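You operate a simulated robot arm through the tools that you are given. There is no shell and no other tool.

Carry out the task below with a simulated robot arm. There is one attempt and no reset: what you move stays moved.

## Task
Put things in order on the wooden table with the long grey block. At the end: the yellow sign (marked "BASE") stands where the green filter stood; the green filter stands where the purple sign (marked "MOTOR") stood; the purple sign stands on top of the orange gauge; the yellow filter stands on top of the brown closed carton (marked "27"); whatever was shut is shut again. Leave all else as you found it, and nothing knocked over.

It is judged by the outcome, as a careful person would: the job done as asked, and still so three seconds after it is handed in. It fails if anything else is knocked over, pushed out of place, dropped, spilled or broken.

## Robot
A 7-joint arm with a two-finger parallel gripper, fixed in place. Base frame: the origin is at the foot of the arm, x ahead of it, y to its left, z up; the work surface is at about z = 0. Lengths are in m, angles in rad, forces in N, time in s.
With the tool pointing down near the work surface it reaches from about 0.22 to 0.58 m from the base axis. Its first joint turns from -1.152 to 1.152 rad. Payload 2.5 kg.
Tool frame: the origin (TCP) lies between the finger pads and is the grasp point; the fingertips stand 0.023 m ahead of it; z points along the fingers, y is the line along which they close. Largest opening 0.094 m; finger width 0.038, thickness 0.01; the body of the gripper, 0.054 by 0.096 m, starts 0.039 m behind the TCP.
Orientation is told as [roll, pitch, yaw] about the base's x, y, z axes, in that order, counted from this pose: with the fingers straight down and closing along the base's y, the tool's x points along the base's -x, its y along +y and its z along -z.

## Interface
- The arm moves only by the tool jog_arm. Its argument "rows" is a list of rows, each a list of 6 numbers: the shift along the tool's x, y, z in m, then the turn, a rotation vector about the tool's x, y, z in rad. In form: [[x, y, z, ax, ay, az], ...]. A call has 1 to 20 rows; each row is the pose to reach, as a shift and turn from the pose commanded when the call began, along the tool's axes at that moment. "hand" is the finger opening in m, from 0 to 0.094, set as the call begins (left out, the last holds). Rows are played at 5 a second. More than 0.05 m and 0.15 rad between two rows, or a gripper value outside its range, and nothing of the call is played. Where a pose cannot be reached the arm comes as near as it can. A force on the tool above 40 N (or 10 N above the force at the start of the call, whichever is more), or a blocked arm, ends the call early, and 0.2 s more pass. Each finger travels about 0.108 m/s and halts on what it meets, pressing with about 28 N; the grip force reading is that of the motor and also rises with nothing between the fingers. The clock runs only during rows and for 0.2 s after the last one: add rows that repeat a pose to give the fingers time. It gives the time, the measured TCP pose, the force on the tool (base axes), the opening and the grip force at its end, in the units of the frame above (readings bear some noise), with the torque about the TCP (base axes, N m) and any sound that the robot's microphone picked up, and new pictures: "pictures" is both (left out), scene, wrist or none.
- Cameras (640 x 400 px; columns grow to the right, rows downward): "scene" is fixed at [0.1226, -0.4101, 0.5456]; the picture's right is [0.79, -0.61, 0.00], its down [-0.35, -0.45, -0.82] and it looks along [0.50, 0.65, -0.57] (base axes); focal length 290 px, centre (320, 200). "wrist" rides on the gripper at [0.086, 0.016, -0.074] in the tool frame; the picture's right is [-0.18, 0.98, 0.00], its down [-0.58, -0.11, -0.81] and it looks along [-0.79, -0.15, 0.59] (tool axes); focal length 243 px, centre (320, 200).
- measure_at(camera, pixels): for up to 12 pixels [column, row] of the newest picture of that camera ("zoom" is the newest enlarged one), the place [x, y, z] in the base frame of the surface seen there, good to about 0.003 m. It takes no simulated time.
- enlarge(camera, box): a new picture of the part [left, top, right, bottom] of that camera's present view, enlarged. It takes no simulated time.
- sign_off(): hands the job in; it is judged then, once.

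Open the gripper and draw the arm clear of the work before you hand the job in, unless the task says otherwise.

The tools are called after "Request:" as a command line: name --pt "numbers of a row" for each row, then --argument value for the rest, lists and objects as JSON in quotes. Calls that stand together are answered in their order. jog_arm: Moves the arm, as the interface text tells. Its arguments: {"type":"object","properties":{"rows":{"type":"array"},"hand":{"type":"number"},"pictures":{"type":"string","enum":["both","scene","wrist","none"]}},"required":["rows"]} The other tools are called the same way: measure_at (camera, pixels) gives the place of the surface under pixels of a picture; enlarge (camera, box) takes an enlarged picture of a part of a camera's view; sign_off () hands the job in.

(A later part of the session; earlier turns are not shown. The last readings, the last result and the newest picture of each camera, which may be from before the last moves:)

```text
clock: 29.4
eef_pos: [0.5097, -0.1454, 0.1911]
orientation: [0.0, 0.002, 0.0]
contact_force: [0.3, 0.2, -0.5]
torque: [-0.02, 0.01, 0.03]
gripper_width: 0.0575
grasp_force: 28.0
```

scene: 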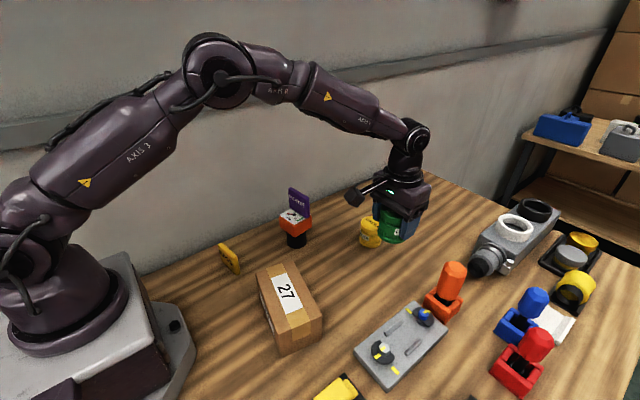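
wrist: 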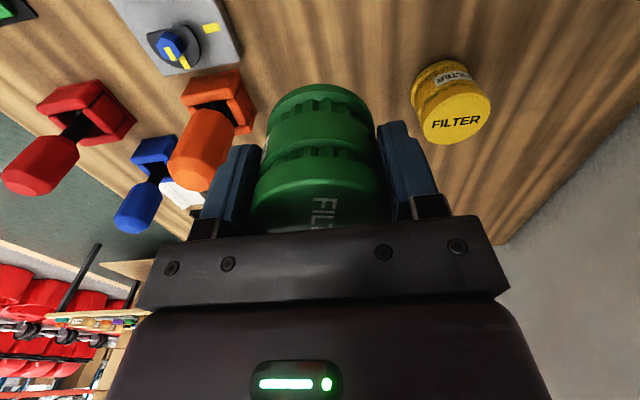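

The filter is up at z≈0.19. I carry it over to (0.568,0.134) while turning the tool to yaw ≈1.5, so the wrist camera trails on the −y side away from the gauge.

Request:
jog_arm --pt "-0.003 0.012 0 0 0 -0.09" --pt "-0.008 0.033 0 0 0 -0.21" --pt "-0.013 0.056 0 0 0 -0.33" --pt "-0.018 0.08 0 0 0 -0.45" --pt "-0.023 0.104 0 0 0 -0.57" --pt "-0.028 0.128 0 0 0 -0.69" --pt "-0.033 0.152 0 0 0 -0.81" --pt "-0.038 0.176 0 0 0 -0.93" --pt "-0.043 0.2 0 0 0 -1.05" --pt "-0.048 0.224 0 0 0 -1.17" --pt "-0.053 0.247 0 0 0 -1.29" --pt "-0.057 0.266 0 0 0 -1.41" --pt "-0.06 0.277 0 0 0 -1.5" --pt "-0.06 0.279 0 0 0 -1.5" --pt "-0.06 0.279 0 0 0 -1.5"

```text
clock: 32.6
eef_pos: [0.5678, 0.1358, 0.1922]
orientation: [0.0, -0.001, 1.502]
contact_force: [-0.5, 0.2, -0.8]
torque: [0.01, -0.02, 0.02]
gripper_width: 0.0572
grasp_force: 28.0
```

scene: 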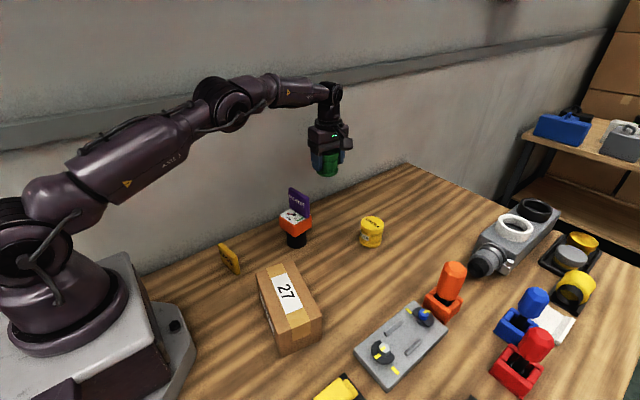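
wrist: 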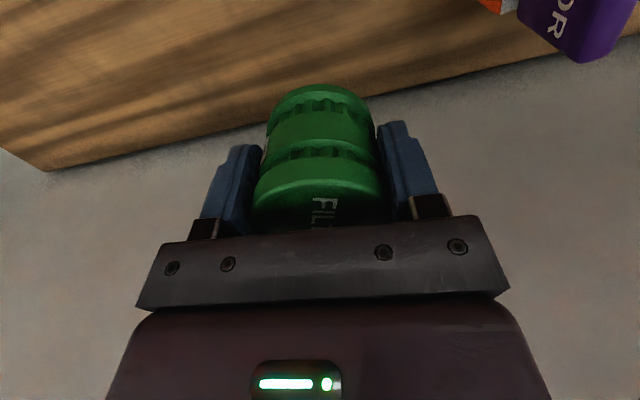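

The filter hangs over the purple sign's old spot. I descend to about 8 mm above the table.

Request:
jog_arm --pt "0 0 0.02 0 0 0" --pt "0 0 0.045 0 0 0" --pt "0 0 0.07 0 0 0" --pt "0 0 0.095 0 0 0" --pt "0 0 0.115 0 0 0" --pt "0 0 0.13 0 0 0" --pt "0 0 0.14 0 0 0" --pt "0 0 0.144 0 0 0" --pt "0 0 0.144 0 0 0"

```text
clock: 34.6
eef_pos: [0.5692, 0.1346, 0.0475]
orientation: [0.0, -0.001, 1.497]
contact_force: [0.3, -0.2, 0.2]
torque: [-0.02, -0.01, 0.01]
gripper_width: 0.0573
grasp_force: 28.2
```

scene: 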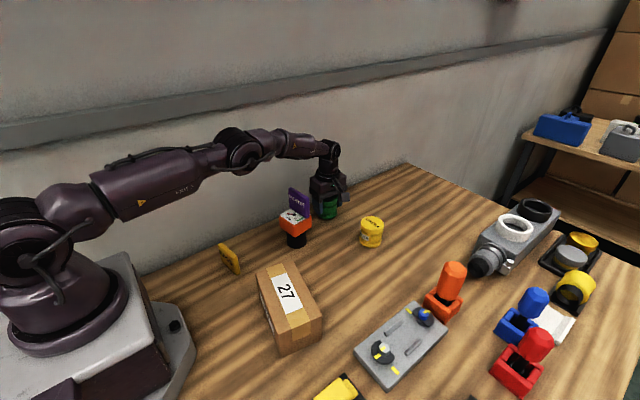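
wrist: 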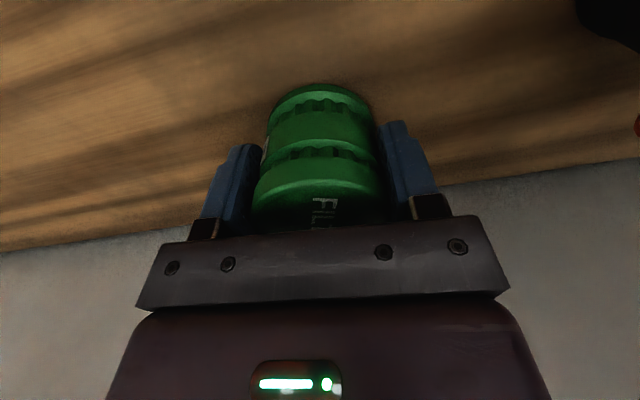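

TCP z≈0.048, the filter's bottom about 6 mm above the table. I lower 5 mm in small steps.

Request:
jog_arm --pt "0 0 0.001 0 0 0" --pt "0 0 0.002 0 0 0" --pt "0 0 0.003 0 0 0" --pt "0 0 0.004 0 0 0" --pt "0 0 0.005 0 0 0" --pt "0 0 0.005 0 0 0" --pictures "none"

```text
clock: 36.0
eef_pos: [0.5677, 0.1351, 0.0421]
orientation: [0.0, 0.0, 1.499]
contact_force: [-0.5, 0.1, -0.1]
torque: [0.03, 0.04, -0.02]
gripper_width: 0.0574
grasp_force: 28.0
```

No contact yet at commanded z≈0.043. I lower 1 mm more.

Request:
jog_arm --pt "0 0 0.0005 0 0 0" --pt "0 0 0.001 0 0 0" --pt "0 0 0.001 0 0 0" --pt "0 0 0.001 0 0 0" --pictures "none"

```text
clock: 37.0
eef_pos: [0.5682, 0.1342, 0.0423]
orientation: [-0.002, -0.001, 1.498]
contact_force: [-2.1, 1.0, 9.4]
torque: [0.04, 0.15, -0.03]
gripper_width: 0.0573
grasp_force: 28.2
```

Contact with 9.4 N upward: the filter stands on the table. I raise 0.6 mm to relieve, then open in the next step.

Request:
jog_arm --pt "0 0 -0.0006 0 0 0" --pt "0 0 -0.0006 0 0 0" --pt "0 0 -0.0006 0 0 0" --pictures "none"

Request:
jog_arm --pt "0 0 0 0 0 0" --pt "0 0 0 0 0 0" --pt "0 0 0 0 0 0" --pt "0 0 0 0 0 0" --hand 0.09

```text
clock: 37.8
eef_pos: [0.5686, 0.1347, 0.0415]
orientation: [0.0, 0.001, 1.5]
contact_force: [-0.4, 3.1, 6.9]
torque: [0.11, 0.07, 0.0]
gripper_width: 0.0576
grasp_force: 28.0
```

```text
clock: 38.8
eef_pos: [0.5686, 0.1337, 0.0418]
orientation: [-0.001, 0.0, 1.498]
contact_force: [-0.8, 0.1, 0.7]
torque: [-0.01, 0.02, 0.0]
gripper_width: 0.09
grasp_force: 0.0
```

scene: 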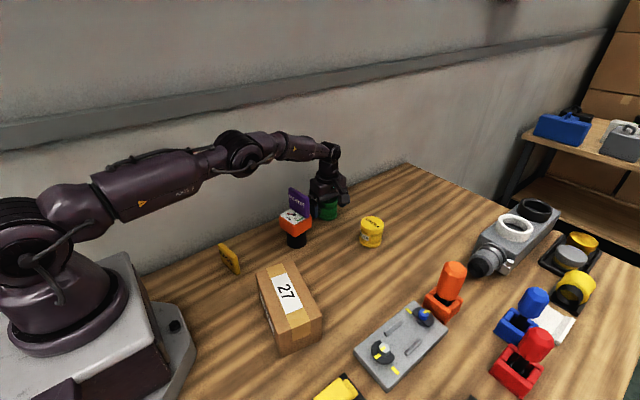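
wrist: 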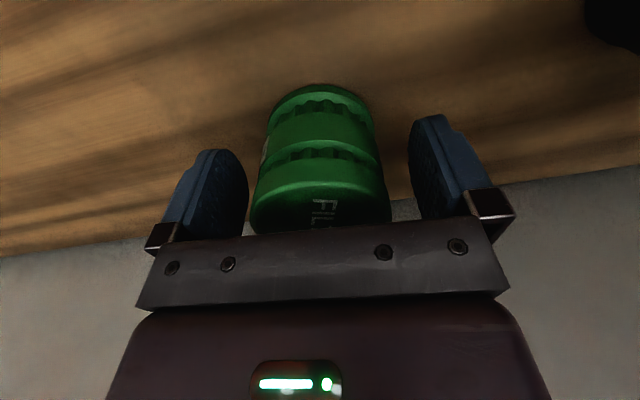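

The filter stands free between the opened fingers. I raise straight up by 0.16 m.

Request:
jog_arm --pt "0 0 -0.01 0 0 0" --pt "0 0 -0.03 0 0 0" --pt "0 0 -0.06 0 0 0" --pt "0 0 -0.09 0 0 0" --pt "0 0 -0.12 0 0 0" --pt "0 0 -0.15 0 0 0" --pt "0 0 -0.17 0 0 0" --pt "0 0 -0.17 0 0 0"

Request:
enlarge --camera "scene" --box '[270, 170, 400, 260]'

```text
clock: 40.6
eef_pos: [0.5676, 0.1329, 0.2123]
orientation: [0.001, 0.0, 1.499]
contact_force: [0.4, -0.2, 0.1]
torque: [0.01, -0.03, -0.01]
gripper_width: 0.09
grasp_force: 0.1
```

scene: 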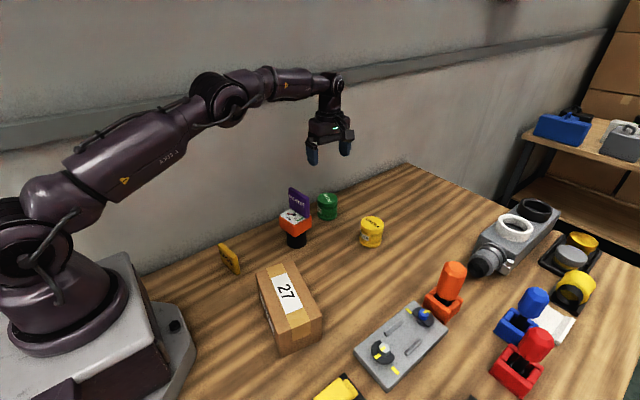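
wrist: 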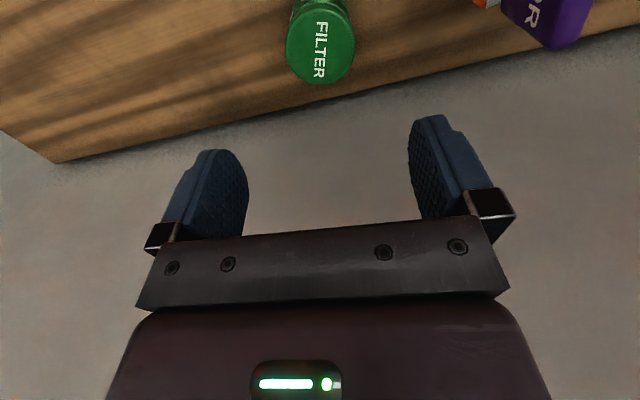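

```text
4.44 times, centred on (335, 215) of scene
```

zoom: 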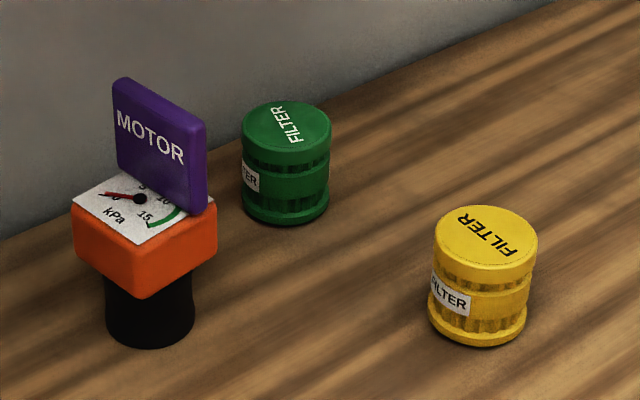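

The green filter stands at the sign's former place and everything else is unchanged. Next the yellow sign: I rise to z≈0.265, pass over the gauge, and come above (0.251,0.111) with yaw 1.77.

Request:
jog_arm --pt "0 0 -0.03 0 0 0" --pt "0.002 0.015 -0.053 0 0 0" --pt "0.006 0.045 -0.053 0 0 -0.02" --pt "0.011 0.08 -0.053 0 0 -0.05" --pt "0.016 0.115 -0.053 0 0 -0.08" --pt "0.021 0.15 -0.053 0 0 -0.11" --pt "0.026 0.185 -0.053 0 0 -0.14" --pt "0.031 0.22 -0.053 0 0 -0.17" --pt "0.036 0.255 -0.053 0 0 -0.2" --pt "0.041 0.285 -0.045 0 0 -0.23" --pt "0.0453 0.3046 -0.03 0 0 -0.25" --pt "0.0453 0.3146 -0.01 0 0 -0.27" --pt "0.0453 0.3146 0.0126 0 0 -0.27" --pt "0.0453 0.3146 0.0126 0 0 -0.27" --hand 0.06

```text
clock: 43.6
eef_pos: [0.2494, 0.1087, 0.1985]
orientation: [-0.001, 0.0, 1.77]
contact_force: [0.1, -0.4, 0.2]
torque: [-0.01, -0.02, 0.0]
gripper_width: 0.0599
grasp_force: 0.1
```

scene: 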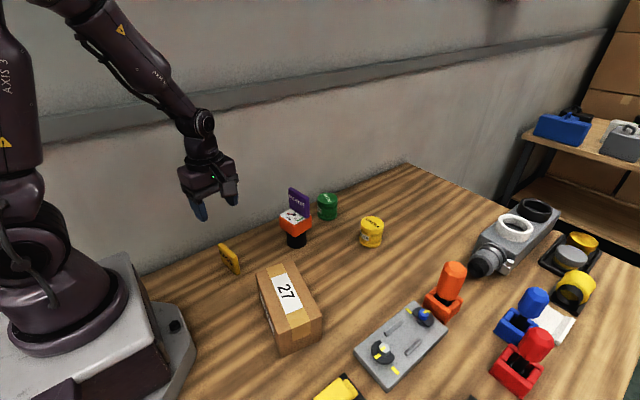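
wrist: 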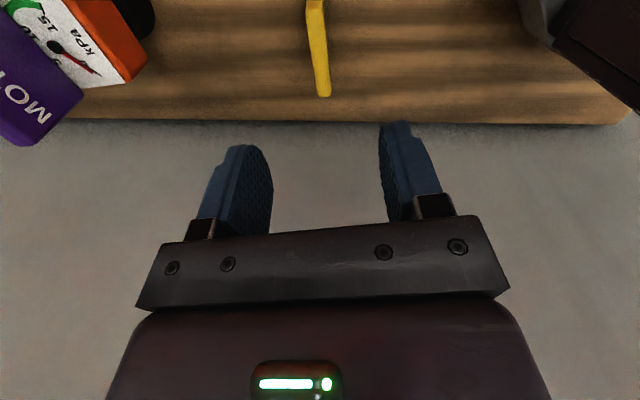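

The yellow sign appears at wrist (318,50), between the finger lines. I zoom and measure its top edge.

Request:
enlarge --camera "wrist" --box '[270, 0, 370, 110]'

Request:
measure_at --camera "wrist" --pixels '[[308, 5], [322, 5], [311, 40], [325, 40], [316, 70], [328, 70], [319, 93], [328, 93], [318, 40], [315, 10]]'

```text
3.64 times, centred on (320, 55) of wrist
```

zoom: 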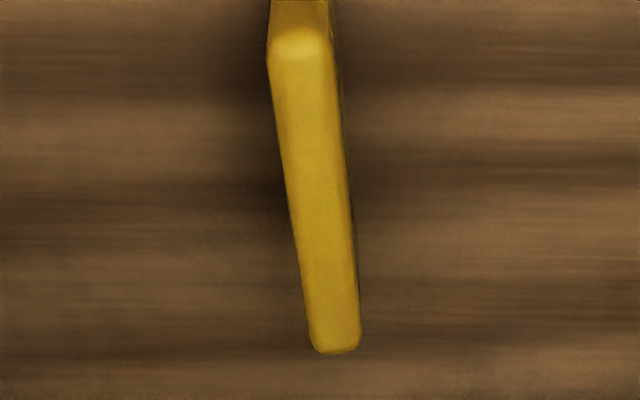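

```text
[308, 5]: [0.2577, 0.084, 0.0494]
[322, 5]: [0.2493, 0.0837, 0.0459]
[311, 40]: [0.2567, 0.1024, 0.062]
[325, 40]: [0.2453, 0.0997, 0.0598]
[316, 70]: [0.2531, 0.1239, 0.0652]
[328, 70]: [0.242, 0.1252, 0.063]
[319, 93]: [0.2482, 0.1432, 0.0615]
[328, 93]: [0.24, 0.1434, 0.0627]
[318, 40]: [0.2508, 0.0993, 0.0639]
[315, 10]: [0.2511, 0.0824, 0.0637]
```

The sign's centre is ≈ (0.249,0.112), top z≈0.063, matching the tool's position. I descend 0.154 m to TCP z≈0.046.

Request:
jog_arm --pt "0 0.001 0.03 0 0 0" --pt "0 0.001 0.06 0 0 0" --pt "0 0.001 0.09 0 0 0" --pt "0 0.001 0.115 0 0 0.01" --pt "0 0.001 0.135 0 0 0.02" --pt "0 0.001 0.148 0 0 0.02" --pt "0 0.001 0.154 0 0 0.02" --pt "0 0.001 0.154 0 0 0.02"

```text
clock: 45.4
eef_pos: [0.2501, 0.1118, 0.0437]
orientation: [-0.002, -0.001, 1.749]
contact_force: [0.4, -0.2, 0.0]
torque: [0.01, 0.02, 0.04]
gripper_width: 0.06
grasp_force: 0.1
```

scene: 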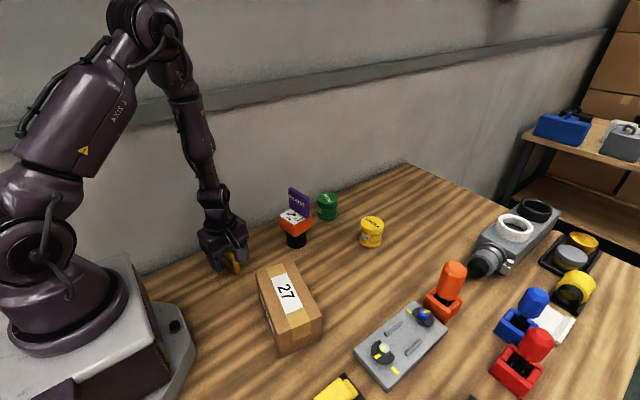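
wrist: 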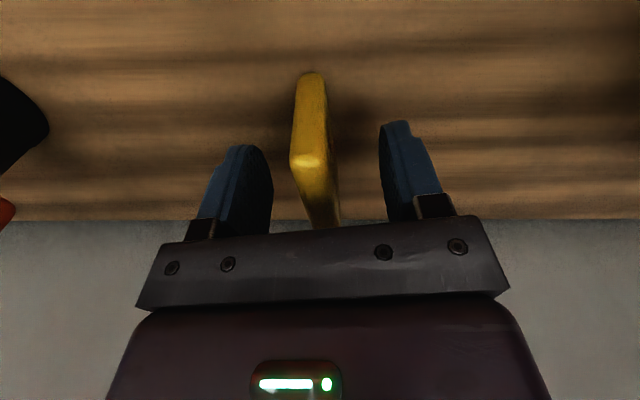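

The yellow sign stands between the pads. I close on it.

Request:
jog_arm --pt "0 0 0 0 0 0" --pt "0 0 0 0 0 0" --pt "0 0 0 0 0 0" --pt "0 0 0 0 0 0" --pt "0 0 0 0 0 0" --hand 0.0 --pictures "wrist"

```text
clock: 46.6
eef_pos: [0.2496, 0.112, 0.0455]
orientation: [-0.001, 0.0, 1.749]
contact_force: [-0.5, 0.6, 0.5]
torque: [0.0, -0.01, 0.02]
gripper_width: 0.0135
grasp_force: 28.3
```

wrist: 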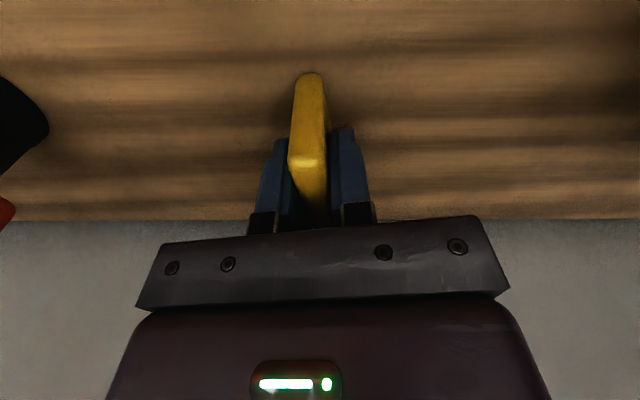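

Held at 0.0135 wide with 28 N. I lift straight up by 0.16 m.

Request:
jog_arm --pt "0 0 -0.008 0 0 0" --pt "0 0 -0.02 0 0 0" --pt "0 0 -0.04 0 0 0" --pt "0 0 -0.06 0 0 0" --pt "0 0 -0.085 0 0 0" --pt "0 0 -0.11 0 0 0" --pt "0 0 -0.135 0 0 0" --pt "0 0 -0.155 0 0 0" --pt "0 0 -0.16 0 0 0" --pt "0 0 -0.16 0 0 0" --pictures "scene"

```text
clock: 48.8
eef_pos: [0.2515, 0.1118, 0.2059]
orientation: [0.0, -0.001, 1.748]
contact_force: [0.4, 0.2, -0.4]
torque: [0.03, 0.01, -0.01]
gripper_width: 0.0134
grasp_force: 27.8
```

scene: 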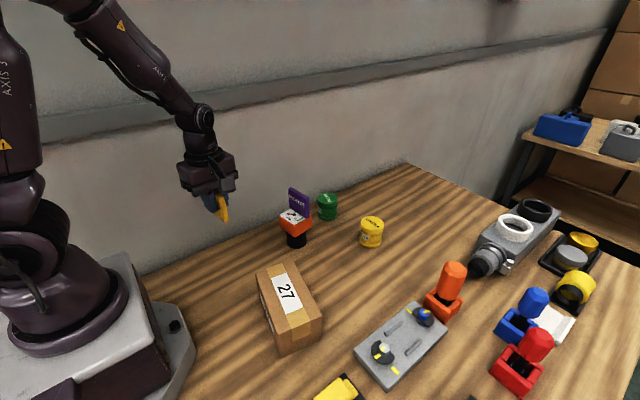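

The sign is up. I carry it diagonally to (0.508,-0.145) at z≈0.206, turning the tool to yaw ≈1.1 so the camera stays clear of the orange plug.

Request:
jog_arm --pt "0.0125 -0.0087 0 0 0 0.03" --pt "0.0345 -0.024 0 0 0 0.08" --pt "0.0598 -0.0416 0 0 0 0.13" --pt "0.0847 -0.059 0 0 0 0.18" --pt "0.1096 -0.0763 0 0 0 0.24" --pt "0.1345 -0.0936 0 0 0 0.3" --pt "0.1594 -0.111 0 0 0 0.36" --pt "0.1843 -0.1283 0 0 0 0.42" --pt "0.2092 -0.1457 0 0 0 0.48" --pt "0.2341 -0.163 0 0 0 0.54" --pt "0.259 -0.1803 0 0 0 0.6" --pt "0.2829 -0.197 0 0 0 0.65" --pt "0.2959 -0.206 0 0 0 0.65" --pt "0.2989 -0.2081 0 0 0 0.65" --pt "0.2989 -0.2081 0 0 0 0.65"

```text
clock: 52.0
eef_pos: [0.5078, -0.1471, 0.2052]
orientation: [0.0, -0.001, 1.099]
contact_force: [-0.3, 0.1, -0.1]
torque: [-0.01, 0.0, 0.01]
gripper_width: 0.0137
grasp_force: 28.0
```

scene: 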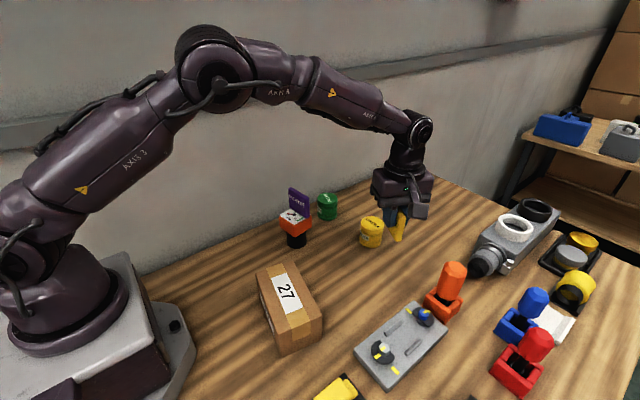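
wrist: 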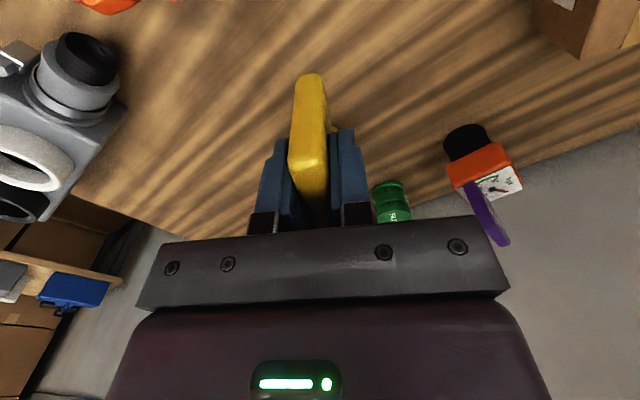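

The sign is over the green filter's old spot, the area below is free. I descend to about 6 mm above the table.

Request:
jog_arm --pt "0 0 0.02 0 0 0" --pt "0 0 0.045 0 0 0" --pt "0 0 0.07 0 0 0" --pt "0 0 0.095 0 0 0" --pt "0 0 0.12 0 0 0" --pt "0 0 0.138 0 0 0" --pt "0 0 0.15 0 0 0" --pt "0 0 0.154 0 0 0" --pt "0 0 0.154 0 0 0"

```text
clock: 54.0
eef_pos: [0.5089, -0.147, 0.0511]
orientation: [-0.001, 0.0, 1.1]
contact_force: [0.3, -0.1, -0.3]
torque: [-0.03, 0.03, 0.0]
gripper_width: 0.0137
grasp_force: 28.1
```

scene: 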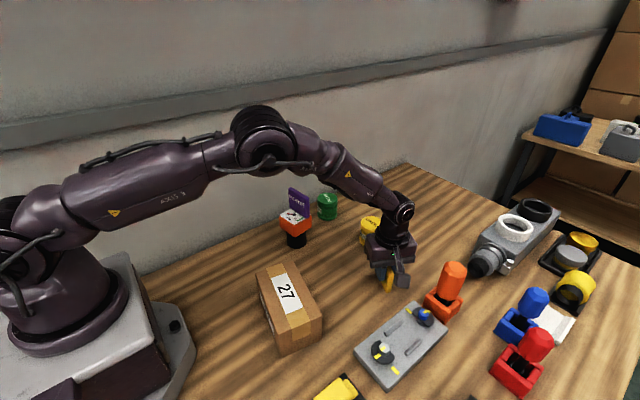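
wrist: 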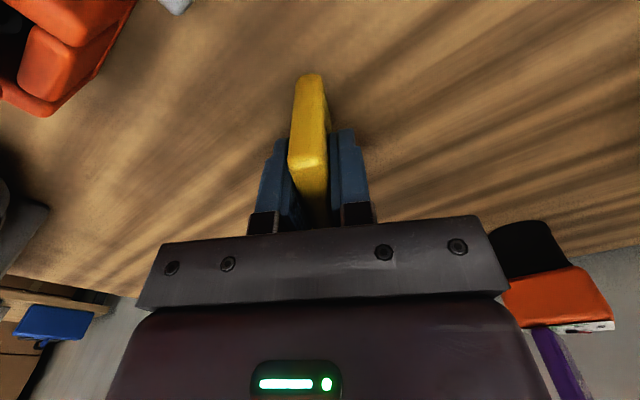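

TCP z≈0.052 and free. I lower another 5 mm in small steps.

Request:
jog_arm --pt "0 0 0.001 0 0 0" --pt "0 0 0.002 0 0 0" --pt "0 0 0.003 0 0 0" --pt "0 0 0.004 0 0 0" --pt "0 0 0.005 0 0 0" --pt "0 0 0.005 0 0 0" --pictures "none"

```text
clock: 55.4
eef_pos: [0.5078, -0.1471, 0.0479]
orientation: [0.0, -0.001, 1.101]
contact_force: [-0.8, 0.2, -0.5]
torque: [-0.01, -0.01, -0.06]
gripper_width: 0.0135
grasp_force: 28.1
```

No contact yet at commanded z≈0.047. I go 1 mm lower.

Request:
jog_arm --pt "0 0 0.0005 0 0 0" --pt "0 0 0.001 0 0 0" --pt "0 0 0.001 0 0 0" --pt "0 0 0.001 0 0 0" --pictures "none"

```text
clock: 56.4
eef_pos: [0.5095, -0.1456, 0.0461]
orientation: [0.001, 0.002, 1.1]
contact_force: [0.4, -0.1, -1.2]
torque: [0.01, -0.02, -0.03]
gripper_width: 0.0138
grasp_force: 27.6
```

Still free at commanded z≈0.046. I go down another 0.7 mm.

Request:
jog_arm --pt "0 0 0.0004 0 0 0" --pt "0 0 0.0007 0 0 0" --pt "0 0 0.0007 0 0 0" --pt "0 0 0.0007 0 0 0" --pictures "none"

```text
clock: 57.4
eef_pos: [0.5085, -0.1468, 0.045]
orientation: [-0.001, -0.001, 1.1]
contact_force: [0.0, 0.5, -0.3]
torque: [0.0, 0.01, 0.01]
gripper_width: 0.0137
grasp_force: 27.8
```

Force is still zero. I go down 0.7 mm again.

Request:
jog_arm --pt "0 0 0.0004 0 0 0" --pt "0 0 0.0007 0 0 0" --pt "0 0 0.0007 0 0 0" --pt "0 0 0.0007 0 0 0" --pictures "none"

Request:
enlarge --camera "scene" --box '[350, 230, 420, 300]'

```text
clock: 58.4
eef_pos: [0.5081, -0.1462, 0.0447]
orientation: [-0.001, 0.0, 1.101]
contact_force: [-0.3, -0.4, -0.7]
torque: [0.04, -0.01, 0.0]
gripper_width: 0.0138
grasp_force: 28.1
```

```text
5.71 times, centred on (385, 265) of scene
```

zoom: 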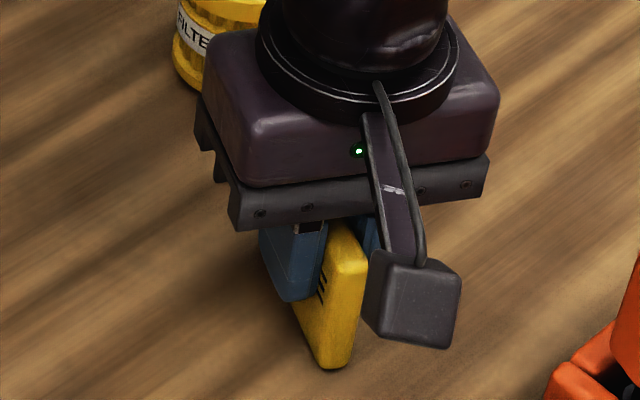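

Still no contact (commanded z≈0.0446), the sign is just above the table. I continue 0.8 mm lower.

Request:
jog_arm --pt "0 0 0.0004 0 0 0" --pt "0 0 0.0008 0 0 0" --pt "0 0 0.0008 0 0 0" --pt "0 0 0.0008 0 0 0" --pictures "none"

```text
clock: 59.4
eef_pos: [0.5077, -0.1455, 0.0438]
orientation: [0.0, 0.0, 1.1]
contact_force: [-1.1, -1.0, 4.5]
torque: [-0.13, 0.12, -0.03]
gripper_width: 0.0134
grasp_force: 27.8
```

Contact with 4.5 N: the sign stands on the table. I open the fingers to 0.05.

Request:
jog_arm --pt "0 0 0 0 0 0" --pt "0 0 0 0 0 0" --pt "0 0 0 0 0 0" --pt "0 0 0 0 0 0" --hand 0.05

```text
clock: 60.4
eef_pos: [0.5084, -0.1443, 0.0436]
orientation: [0.0, 0.001, 1.101]
contact_force: [0.4, 1.0, -0.1]
torque: [0.02, 0.01, -0.02]
gripper_width: 0.0499
grasp_force: 0.0
```

scene: 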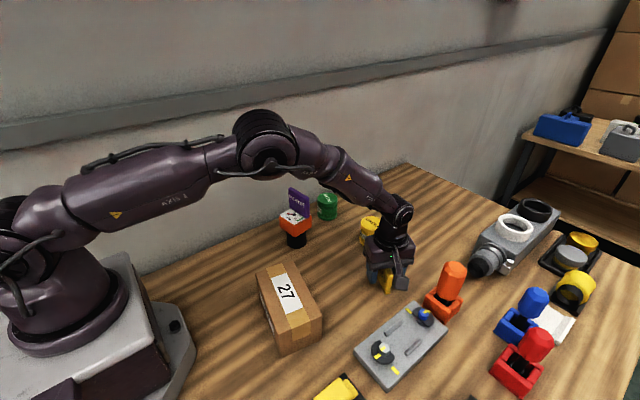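
wrist: 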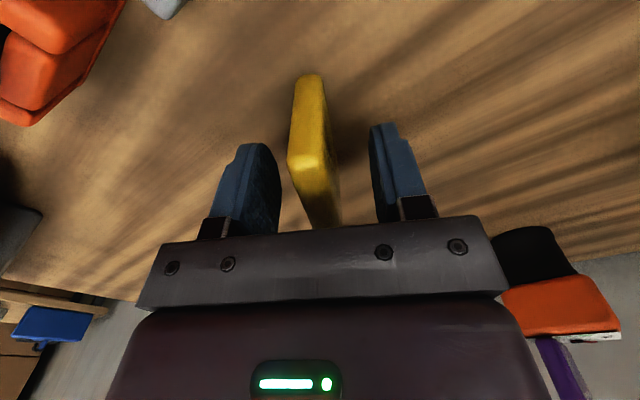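

The sign stands alone with both fingers off it. I raise straight up by 0.17 m.

Request:
jog_arm --pt "0 0 -0.01 0 0 0" --pt "0 0 -0.025 0 0 0" --pt "0 0 -0.05 0 0 0" --pt "0 0 -0.08 0 0 0" --pt "0 0 -0.11 0 0 0" --pt "0 0 -0.14 0 0 0" --pt "0 0 -0.165 0 0 0" --pt "0 0 -0.17 0 0 0" --pt "0 0 -0.17 0 0 0"

Request:
enlarge --camera "scene" --box '[340, 200, 440, 310]'

```text
clock: 62.4
eef_pos: [0.509, -0.146, 0.2133]
orientation: [0.0, 0.001, 1.099]
contact_force: [-0.1, 0.8, -0.1]
torque: [-0.01, -0.03, 0.03]
gripper_width: 0.0499
grasp_force: 0.1
```

scene: 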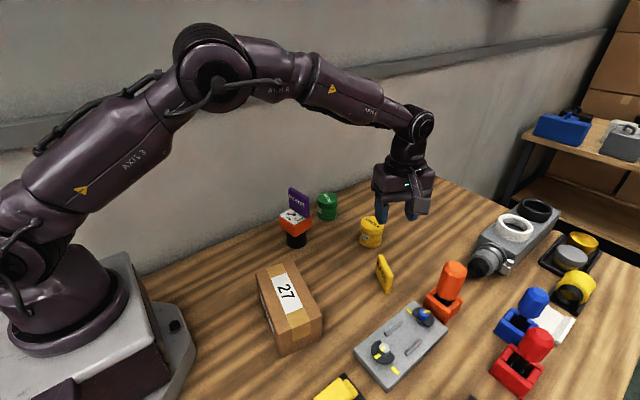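
wrist: 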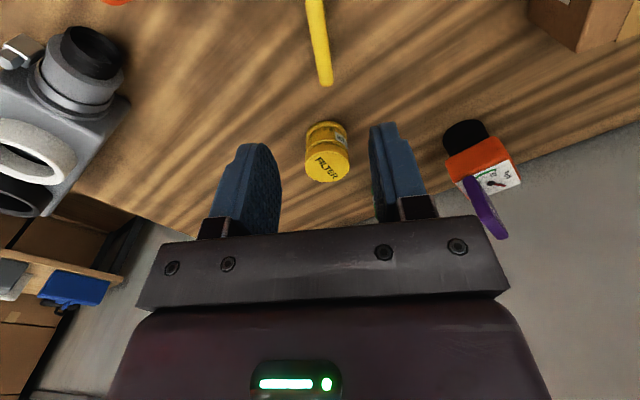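

```text
3.64 times, centred on (390, 255) of scene
```

zoom: 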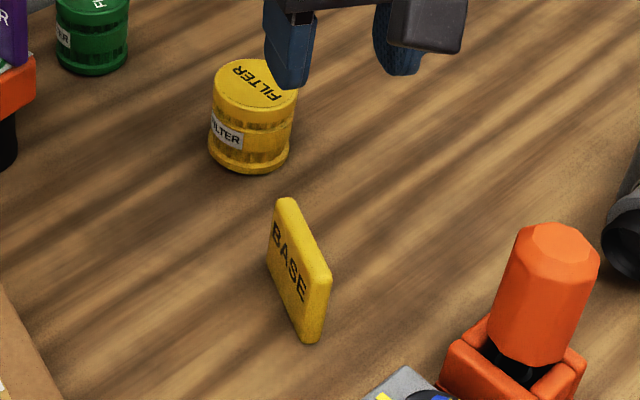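

The yellow sign stands upright at (384,273) in the scene. Last item: the yellow filter at (0.587,-0.028); I move above it at yaw 0 with the fingers fully open.

Request:
jog_arm --pt "-0.0174 -0.002 0 0 0 0.1375" --pt "-0.0348 -0.004 0 0 0 0.275" --pt "-0.0522 -0.006 0 0 0 0.4125" --pt "-0.0696 -0.008 0.002 0 0 0.55" --pt "-0.087 -0.01 0.004 0 0 0.6875" --pt "-0.1044 -0.012 0.008 0 0 0.825" --pt "-0.1218 -0.014 0.012 0 0 0.9625" --pt "-0.1392 -0.0155 0.0138 0 0 1.1" --pt "-0.1392 -0.0155 0.0138 0 0 1.1" --pt "-0.1392 -0.0155 0.0138 0 0 1.1" --hand 0.094

```text
clock: 64.6
eef_pos: [0.5863, -0.0287, 0.2025]
orientation: [0.0, 0.0, -0.002]
contact_force: [0.0, 0.7, -0.3]
torque: [-0.02, -0.04, -0.05]
gripper_width: 0.0943
grasp_force: 0.1
```

scene: 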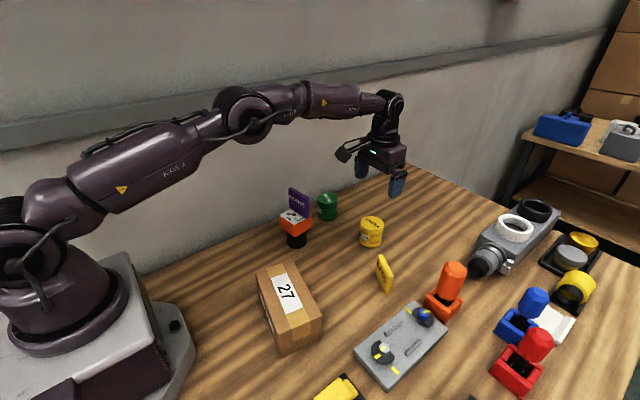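
wrist: 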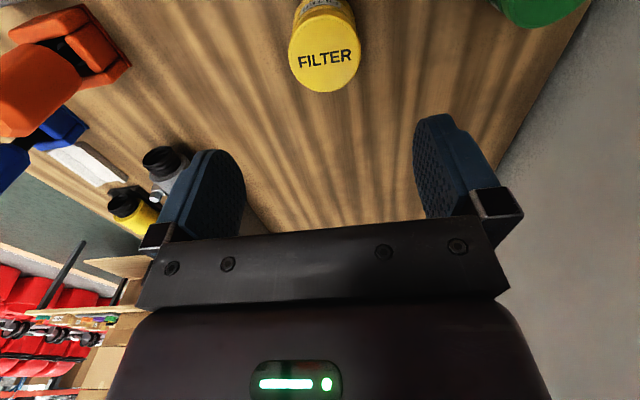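

The yellow filter is at wrist (325,55). I measure its cap edges from here.

Request:
measure_at --camera "wrist" --pixels '[[293, 58], [357, 52], [325, 89], [322, 18], [325, 55], [304, 80], [346, 78], [296, 40], [353, 35]]'

```text
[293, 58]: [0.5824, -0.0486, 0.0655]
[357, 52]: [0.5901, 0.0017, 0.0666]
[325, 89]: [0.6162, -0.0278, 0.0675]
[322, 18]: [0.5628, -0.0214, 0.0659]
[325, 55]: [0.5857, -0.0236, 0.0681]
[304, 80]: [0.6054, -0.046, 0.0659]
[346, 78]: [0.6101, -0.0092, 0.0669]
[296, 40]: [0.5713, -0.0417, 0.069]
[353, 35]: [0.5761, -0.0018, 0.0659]
```

Cap centre ≈ (0.588,-0.026), top z≈0.066. I descend to TCP z≈0.042 with a 1.5 mm shift in +y.

Request:
jog_arm --pt "0 0.0015 0.03 0 0 0" --pt "0 0.0015 0.06 0 0 0" --pt "0 0.0015 0.09 0 0 0" --pt "0 0.0015 0.115 0 0 0" --pt "0 0.0015 0.135 0 0 0" --pt "0 0.0015 0.15 0 0 0" --pt "0 0.0015 0.158 0 0 0" --pt "0 0.0015 0.158 0 0 0"

```text
clock: 66.4
eef_pos: [0.5834, -0.026, 0.0418]
orientation: [0.0, 0.0, 0.0]
contact_force: [-0.5, 0.2, 0.5]
torque: [-0.03, 0.01, 0.01]
gripper_width: 0.0941
grasp_force: 0.0
```

scene: 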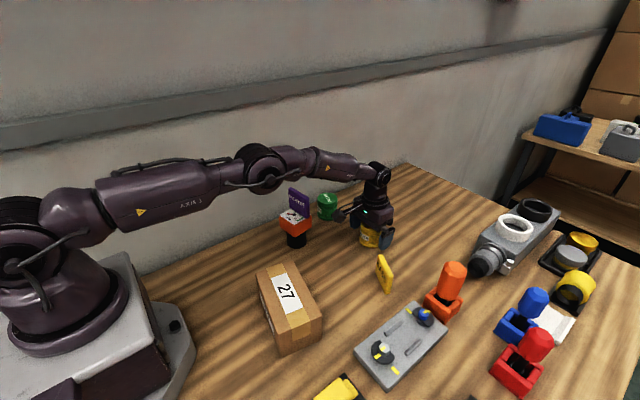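
wrist: 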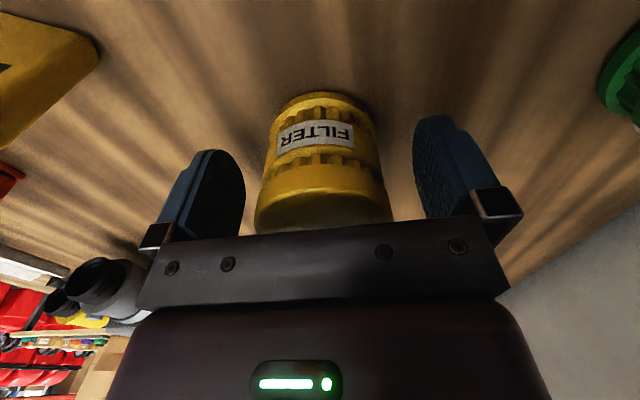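

The filter is between the pads with no contact. I close on it.

Request:
jog_arm --pt "0 0 0 0 0 0" --pt "0 0 0 0 0 0" --pt "0 0 0 0 0 0" --pt "0 0 0 0 0 0" --pt "0 0 0 0 0 0" --hand 0.0 --pictures "wrist"

```text
clock: 67.6
eef_pos: [0.5848, -0.0253, 0.0411]
orientation: [-0.001, 0.0, 0.001]
contact_force: [0.0, -0.2, -0.1]
torque: [0.04, 0.04, 0.0]
gripper_width: 0.0593
grasp_force: 28.1
```

wrist: 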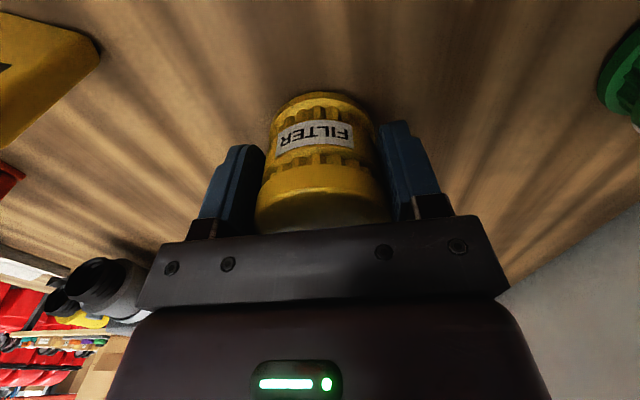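

Held at width 0.0593 with 28 N. I lift straight up by 0.17 m.

Request:
jog_arm --pt "0 0 -0.008 0 0 0" --pt "0 0 -0.02 0 0 0" --pt "0 0 -0.04 0 0 0" --pt "0 0 -0.065 0 0 0" --pt "0 0 -0.09 0 0 0" --pt "0 0 -0.115 0 0 0" --pt "0 0 -0.14 0 0 0" --pt "0 0 -0.16 0 0 0" --pt "0 0 -0.178 0 0 0" --pt "0 0 -0.178 0 0 0"

```text
clock: 69.8
eef_pos: [0.5851, -0.0254, 0.2207]
orientation: [-0.001, 0.001, -0.002]
contact_force: [1.0, -0.5, 0.0]
torque: [0.01, 0.01, 0.0]
gripper_width: 0.0588
grasp_force: 27.7
```

scene: 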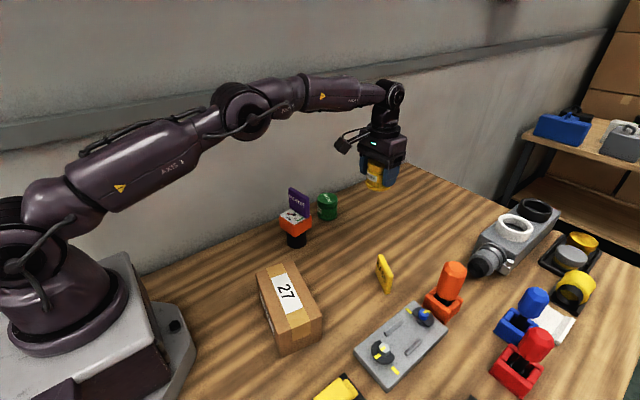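
wrist: 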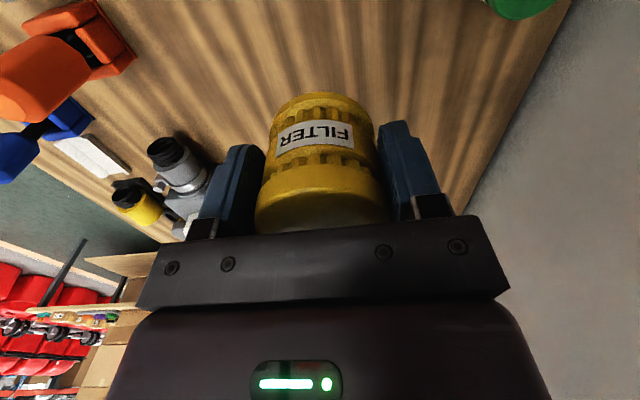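

The filter is lifted clear. I carry it to over the carton's centre (TCP target (0.286,-0.092), z≈0.22), turning to yaw ≈1.0.

Request:
jog_arm --pt "0.01 -0.002 0 0 0 -0.03" --pt "0.03 -0.0065 0 0 0 -0.1" --pt "0.055 -0.012 0 0 0 -0.18" --pt "0.08 -0.0175 0 0 0 -0.26" --pt "0.105 -0.023 0 0 0 -0.34" --pt "0.13 -0.0285 0 0 0 -0.43" --pt "0.155 -0.034 0 0 0 -0.52" --pt "0.18 -0.0395 0 0 0 -0.61" --pt "0.205 -0.045 0 0 0 -0.7" --pt "0.23 -0.0505 0 0 0 -0.79" --pt "0.255 -0.056 0 0 0 -0.87" --pt "0.278 -0.061 0 0 0 -0.94" --pt "0.294 -0.0645 0 0 0 -1.0" --pt "0.299 -0.0655 0 0 0 -1.0" --pt "0.299 -0.0655 0 0 0 -1.0"

```text
clock: 73.0
eef_pos: [0.2864, -0.0933, 0.2208]
orientation: [0.001, 0.0, 0.999]
contact_force: [-0.2, -0.1, -0.1]
torque: [0.03, -0.01, 0.02]
gripper_width: 0.0587
grasp_force: 28.1
```

scene: 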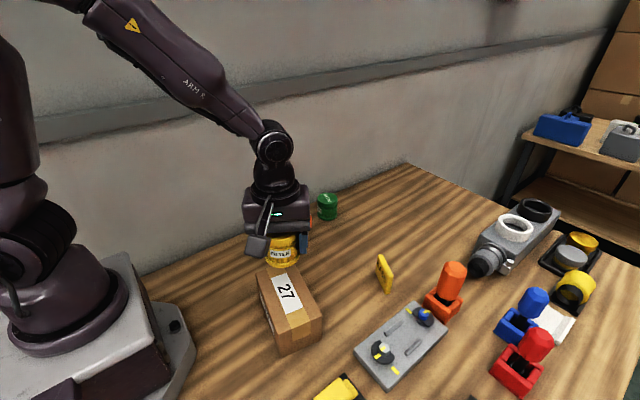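
wrist: 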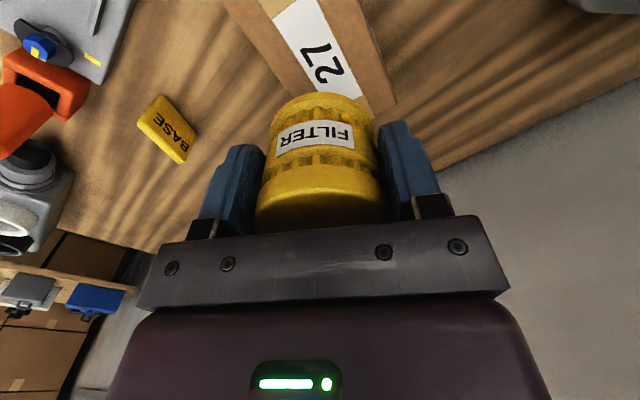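

The filter hangs over the carton. I descend to about 8 mm above its lid (TCP z≈0.132).

Request:
jog_arm --pt "0 0 0.015 0 0 0" --pt "0 0 0.03 0 0 0" --pt "0 0 0.045 0 0 0" --pt "0 0 0.06 0 0 0" --pt "0 0 0.075 0 0 0" --pt "0 0 0.085 0 0 0" --pt "0 0 0.088 0 0 0" --pt "0 0 0.088 0 0 0"

Request:
enlarge --camera "scene" --box '[230, 220, 350, 360]'

```text
clock: 74.8
eef_pos: [0.2851, -0.0921, 0.1323]
orientation: [0.0, 0.001, 0.999]
contact_force: [0.0, -0.7, 0.1]
torque: [0.01, 0.03, 0.01]
gripper_width: 0.0587
grasp_force: 27.9
```

scene: 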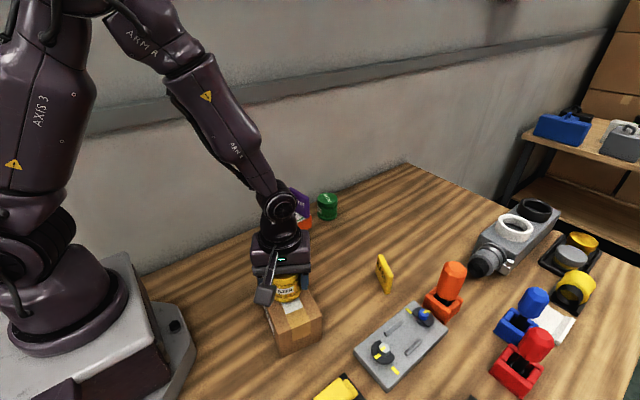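
wrist: 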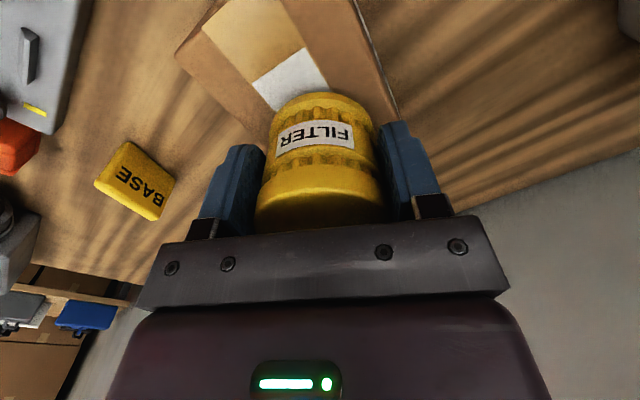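

```text
2.86 times, centred on (290, 290) of scene
```

zoom: 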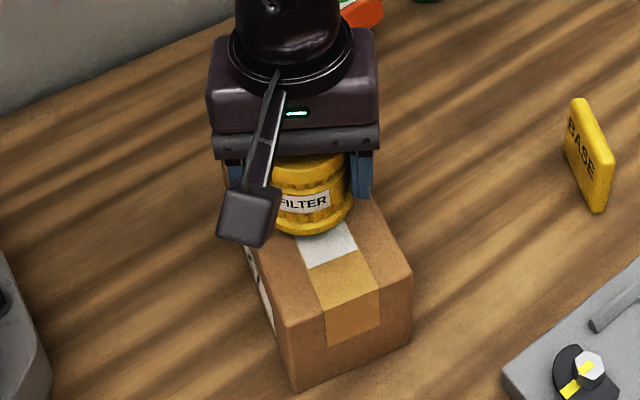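

The filter hovers over the lid. I measure its lower rim and the carton's edges in the zoom to confirm it is centred.

Request:
measure_at --camera "zoom" --pixels '[[318, 234], [350, 212], [280, 228], [380, 215], [250, 255], [406, 270], [290, 320], [315, 225], [345, 170]]'

Request:
jog_arm --pt "0 0 0.001 0 0 0" --pt "0 0 0.002 0 0 0" --pt "0 0 0.003 0 0 0" --pt "0 0 0.004 0 0 0" --pt "0 0 0.005 0 0 0" --pt "0 0 0.005 0 0 0" --pictures "none"

```text
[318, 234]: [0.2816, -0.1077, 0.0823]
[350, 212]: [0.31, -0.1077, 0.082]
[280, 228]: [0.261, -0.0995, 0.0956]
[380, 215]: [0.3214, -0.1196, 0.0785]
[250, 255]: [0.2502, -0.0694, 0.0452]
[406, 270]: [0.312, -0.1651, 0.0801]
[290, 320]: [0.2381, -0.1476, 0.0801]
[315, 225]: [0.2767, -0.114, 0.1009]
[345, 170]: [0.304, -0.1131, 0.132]
```

```text
clock: 76.2
eef_pos: [0.2854, -0.0926, 0.1268]
orientation: [0.0, 0.001, 1.0]
contact_force: [-0.7, -0.2, -0.4]
torque: [0.02, -0.03, -0.04]
gripper_width: 0.059
grasp_force: 28.6
```

No contact at commanded z≈0.127. I lower 2 mm more.

Request:
jog_arm --pt "0 0 0.0005 0 0 0" --pt "0 0 0.001 0 0 0" --pt "0 0 0.0015 0 0 0" --pt "0 0 0.002 0 0 0" --pt "0 0 0.002 0 0 0" --pictures "none"

```text
clock: 77.4
eef_pos: [0.2858, -0.0934, 0.1244]
orientation: [-0.001, 0.0, 1.001]
contact_force: [0.7, -0.2, 0.4]
torque: [0.03, -0.02, -0.01]
gripper_width: 0.0587
grasp_force: 28.0
```

Still free at commanded z≈0.125. I lower 0.8 mm.

Request:
jog_arm --pt "0 0 0.0004 0 0 0" --pt "0 0 0.0008 0 0 0" --pt "0 0 0.0008 0 0 0" --pt "0 0 0.0008 0 0 0" --pictures "none"

```text
clock: 78.4
eef_pos: [0.2852, -0.0928, 0.1242]
orientation: [0.001, 0.001, 0.999]
contact_force: [0.3, -1.0, -0.9]
torque: [0.02, 0.01, 0.0]
gripper_width: 0.059
grasp_force: 27.6
```

No contact yet. Another 0.8 mm down.

Request:
jog_arm --pt "0 0 0.0004 0 0 0" --pt "0 0 0.0008 0 0 0" --pt "0 0 0.0008 0 0 0" --pt "0 0 0.0008 0 0 0" --pictures "none"

```text
clock: 79.4
eef_pos: [0.2859, -0.0933, 0.1227]
orientation: [0.0, 0.0, 1.0]
contact_force: [0.2, 0.6, 0.3]
torque: [0.0, 0.04, 0.0]
gripper_width: 0.0588
grasp_force: 28.1
```

Still no load at commanded z≈0.1234. I go down 0.8 mm more.

Request:
jog_arm --pt "0 0 0.0004 0 0 0" --pt "0 0 0.0008 0 0 0" --pt "0 0 0.0008 0 0 0" --pt "0 0 0.0008 0 0 0" --pictures "none"

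```text
clock: 80.4
eef_pos: [0.2861, -0.0932, 0.1239]
orientation: [0.0, 0.001, 1.001]
contact_force: [0.7, 0.5, -0.8]
torque: [0.0, 0.03, -0.01]
gripper_width: 0.0588
grasp_force: 28.2
```

Force remains about zero at commanded z≈0.1226. I step another 0.8 mm and look.

Request:
jog_arm --pt "0 0 0.0004 0 0 0" --pt "0 0 0.0008 0 0 0" --pt "0 0 0.0008 0 0 0" --pt "0 0 0.0008 0 0 0"

Request:
enlarge --camera "scene" --box '[255, 255, 325, 330]'

```text
clock: 81.4
eef_pos: [0.2863, -0.0913, 0.1206]
orientation: [-0.002, 0.001, 0.998]
contact_force: [-2.9, -1.8, 10.3]
torque: [-0.02, 0.09, 0.02]
gripper_width: 0.0586
grasp_force: 28.2
```

scene: 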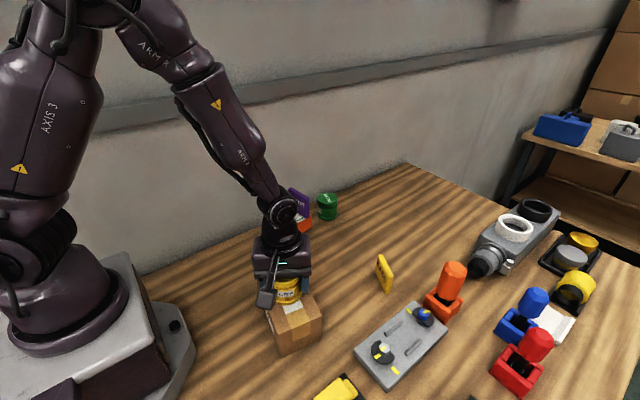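
wrist: 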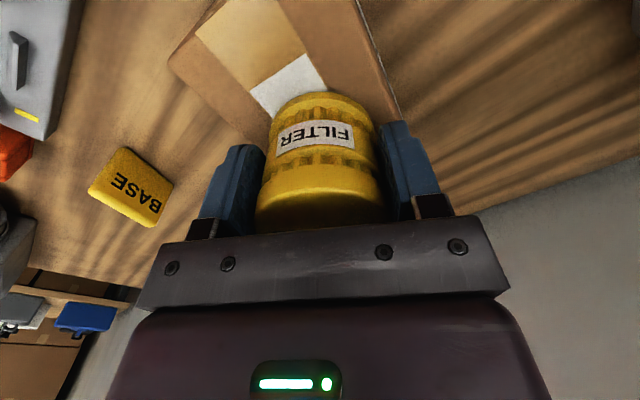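

```text
5.33 times, centred on (290, 292) of scene
```

zoom: 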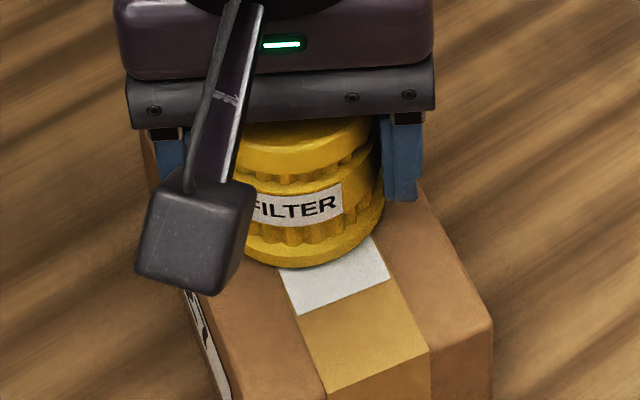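

Contact with 10 N: the filter sits on the carton lid. I relieve 0.5 mm, then open the fingers.

Request:
jog_arm --pt "0 0 -0.0005 0 0 0" --pt "0 0 -0.0005 0 0 0" --pt "0 0 -0.0005 0 0 0" --pictures "none"

Request:
jog_arm --pt "0 0 0 0 0 0" --pt "0 0 0 0 0 0" --pt "0 0 0 0 0 0" --pt "0 0 0 0 0 0" --hand 0.09

```text
clock: 82.2
eef_pos: [0.2864, -0.0917, 0.1219]
orientation: [-0.001, -0.001, 1.002]
contact_force: [1.0, 0.0, 1.0]
torque: [0.03, -0.04, -0.01]
gripper_width: 0.0587
grasp_force: 28.1
```

```text
clock: 83.2
eef_pos: [0.2875, -0.0936, 0.1226]
orientation: [0.001, 0.0, 1.0]
contact_force: [0.7, -0.6, 1.0]
torque: [-0.02, 0.0, 0.0]
gripper_width: 0.0898
grasp_force: 0.1
```

scene: 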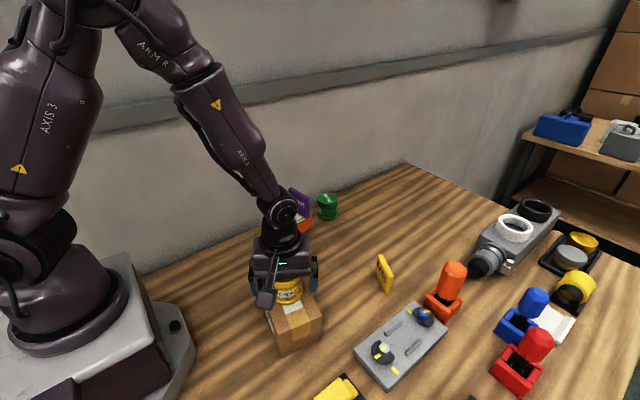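
wrist: 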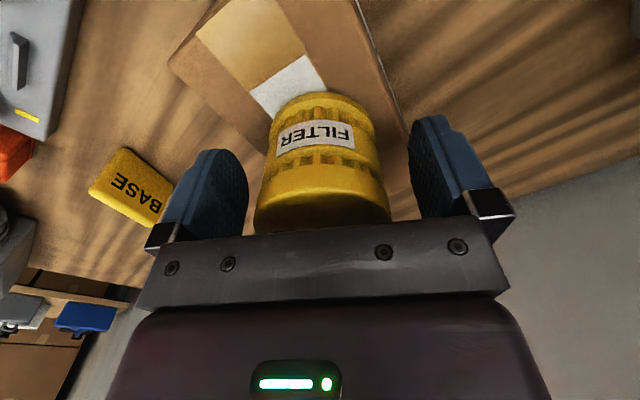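

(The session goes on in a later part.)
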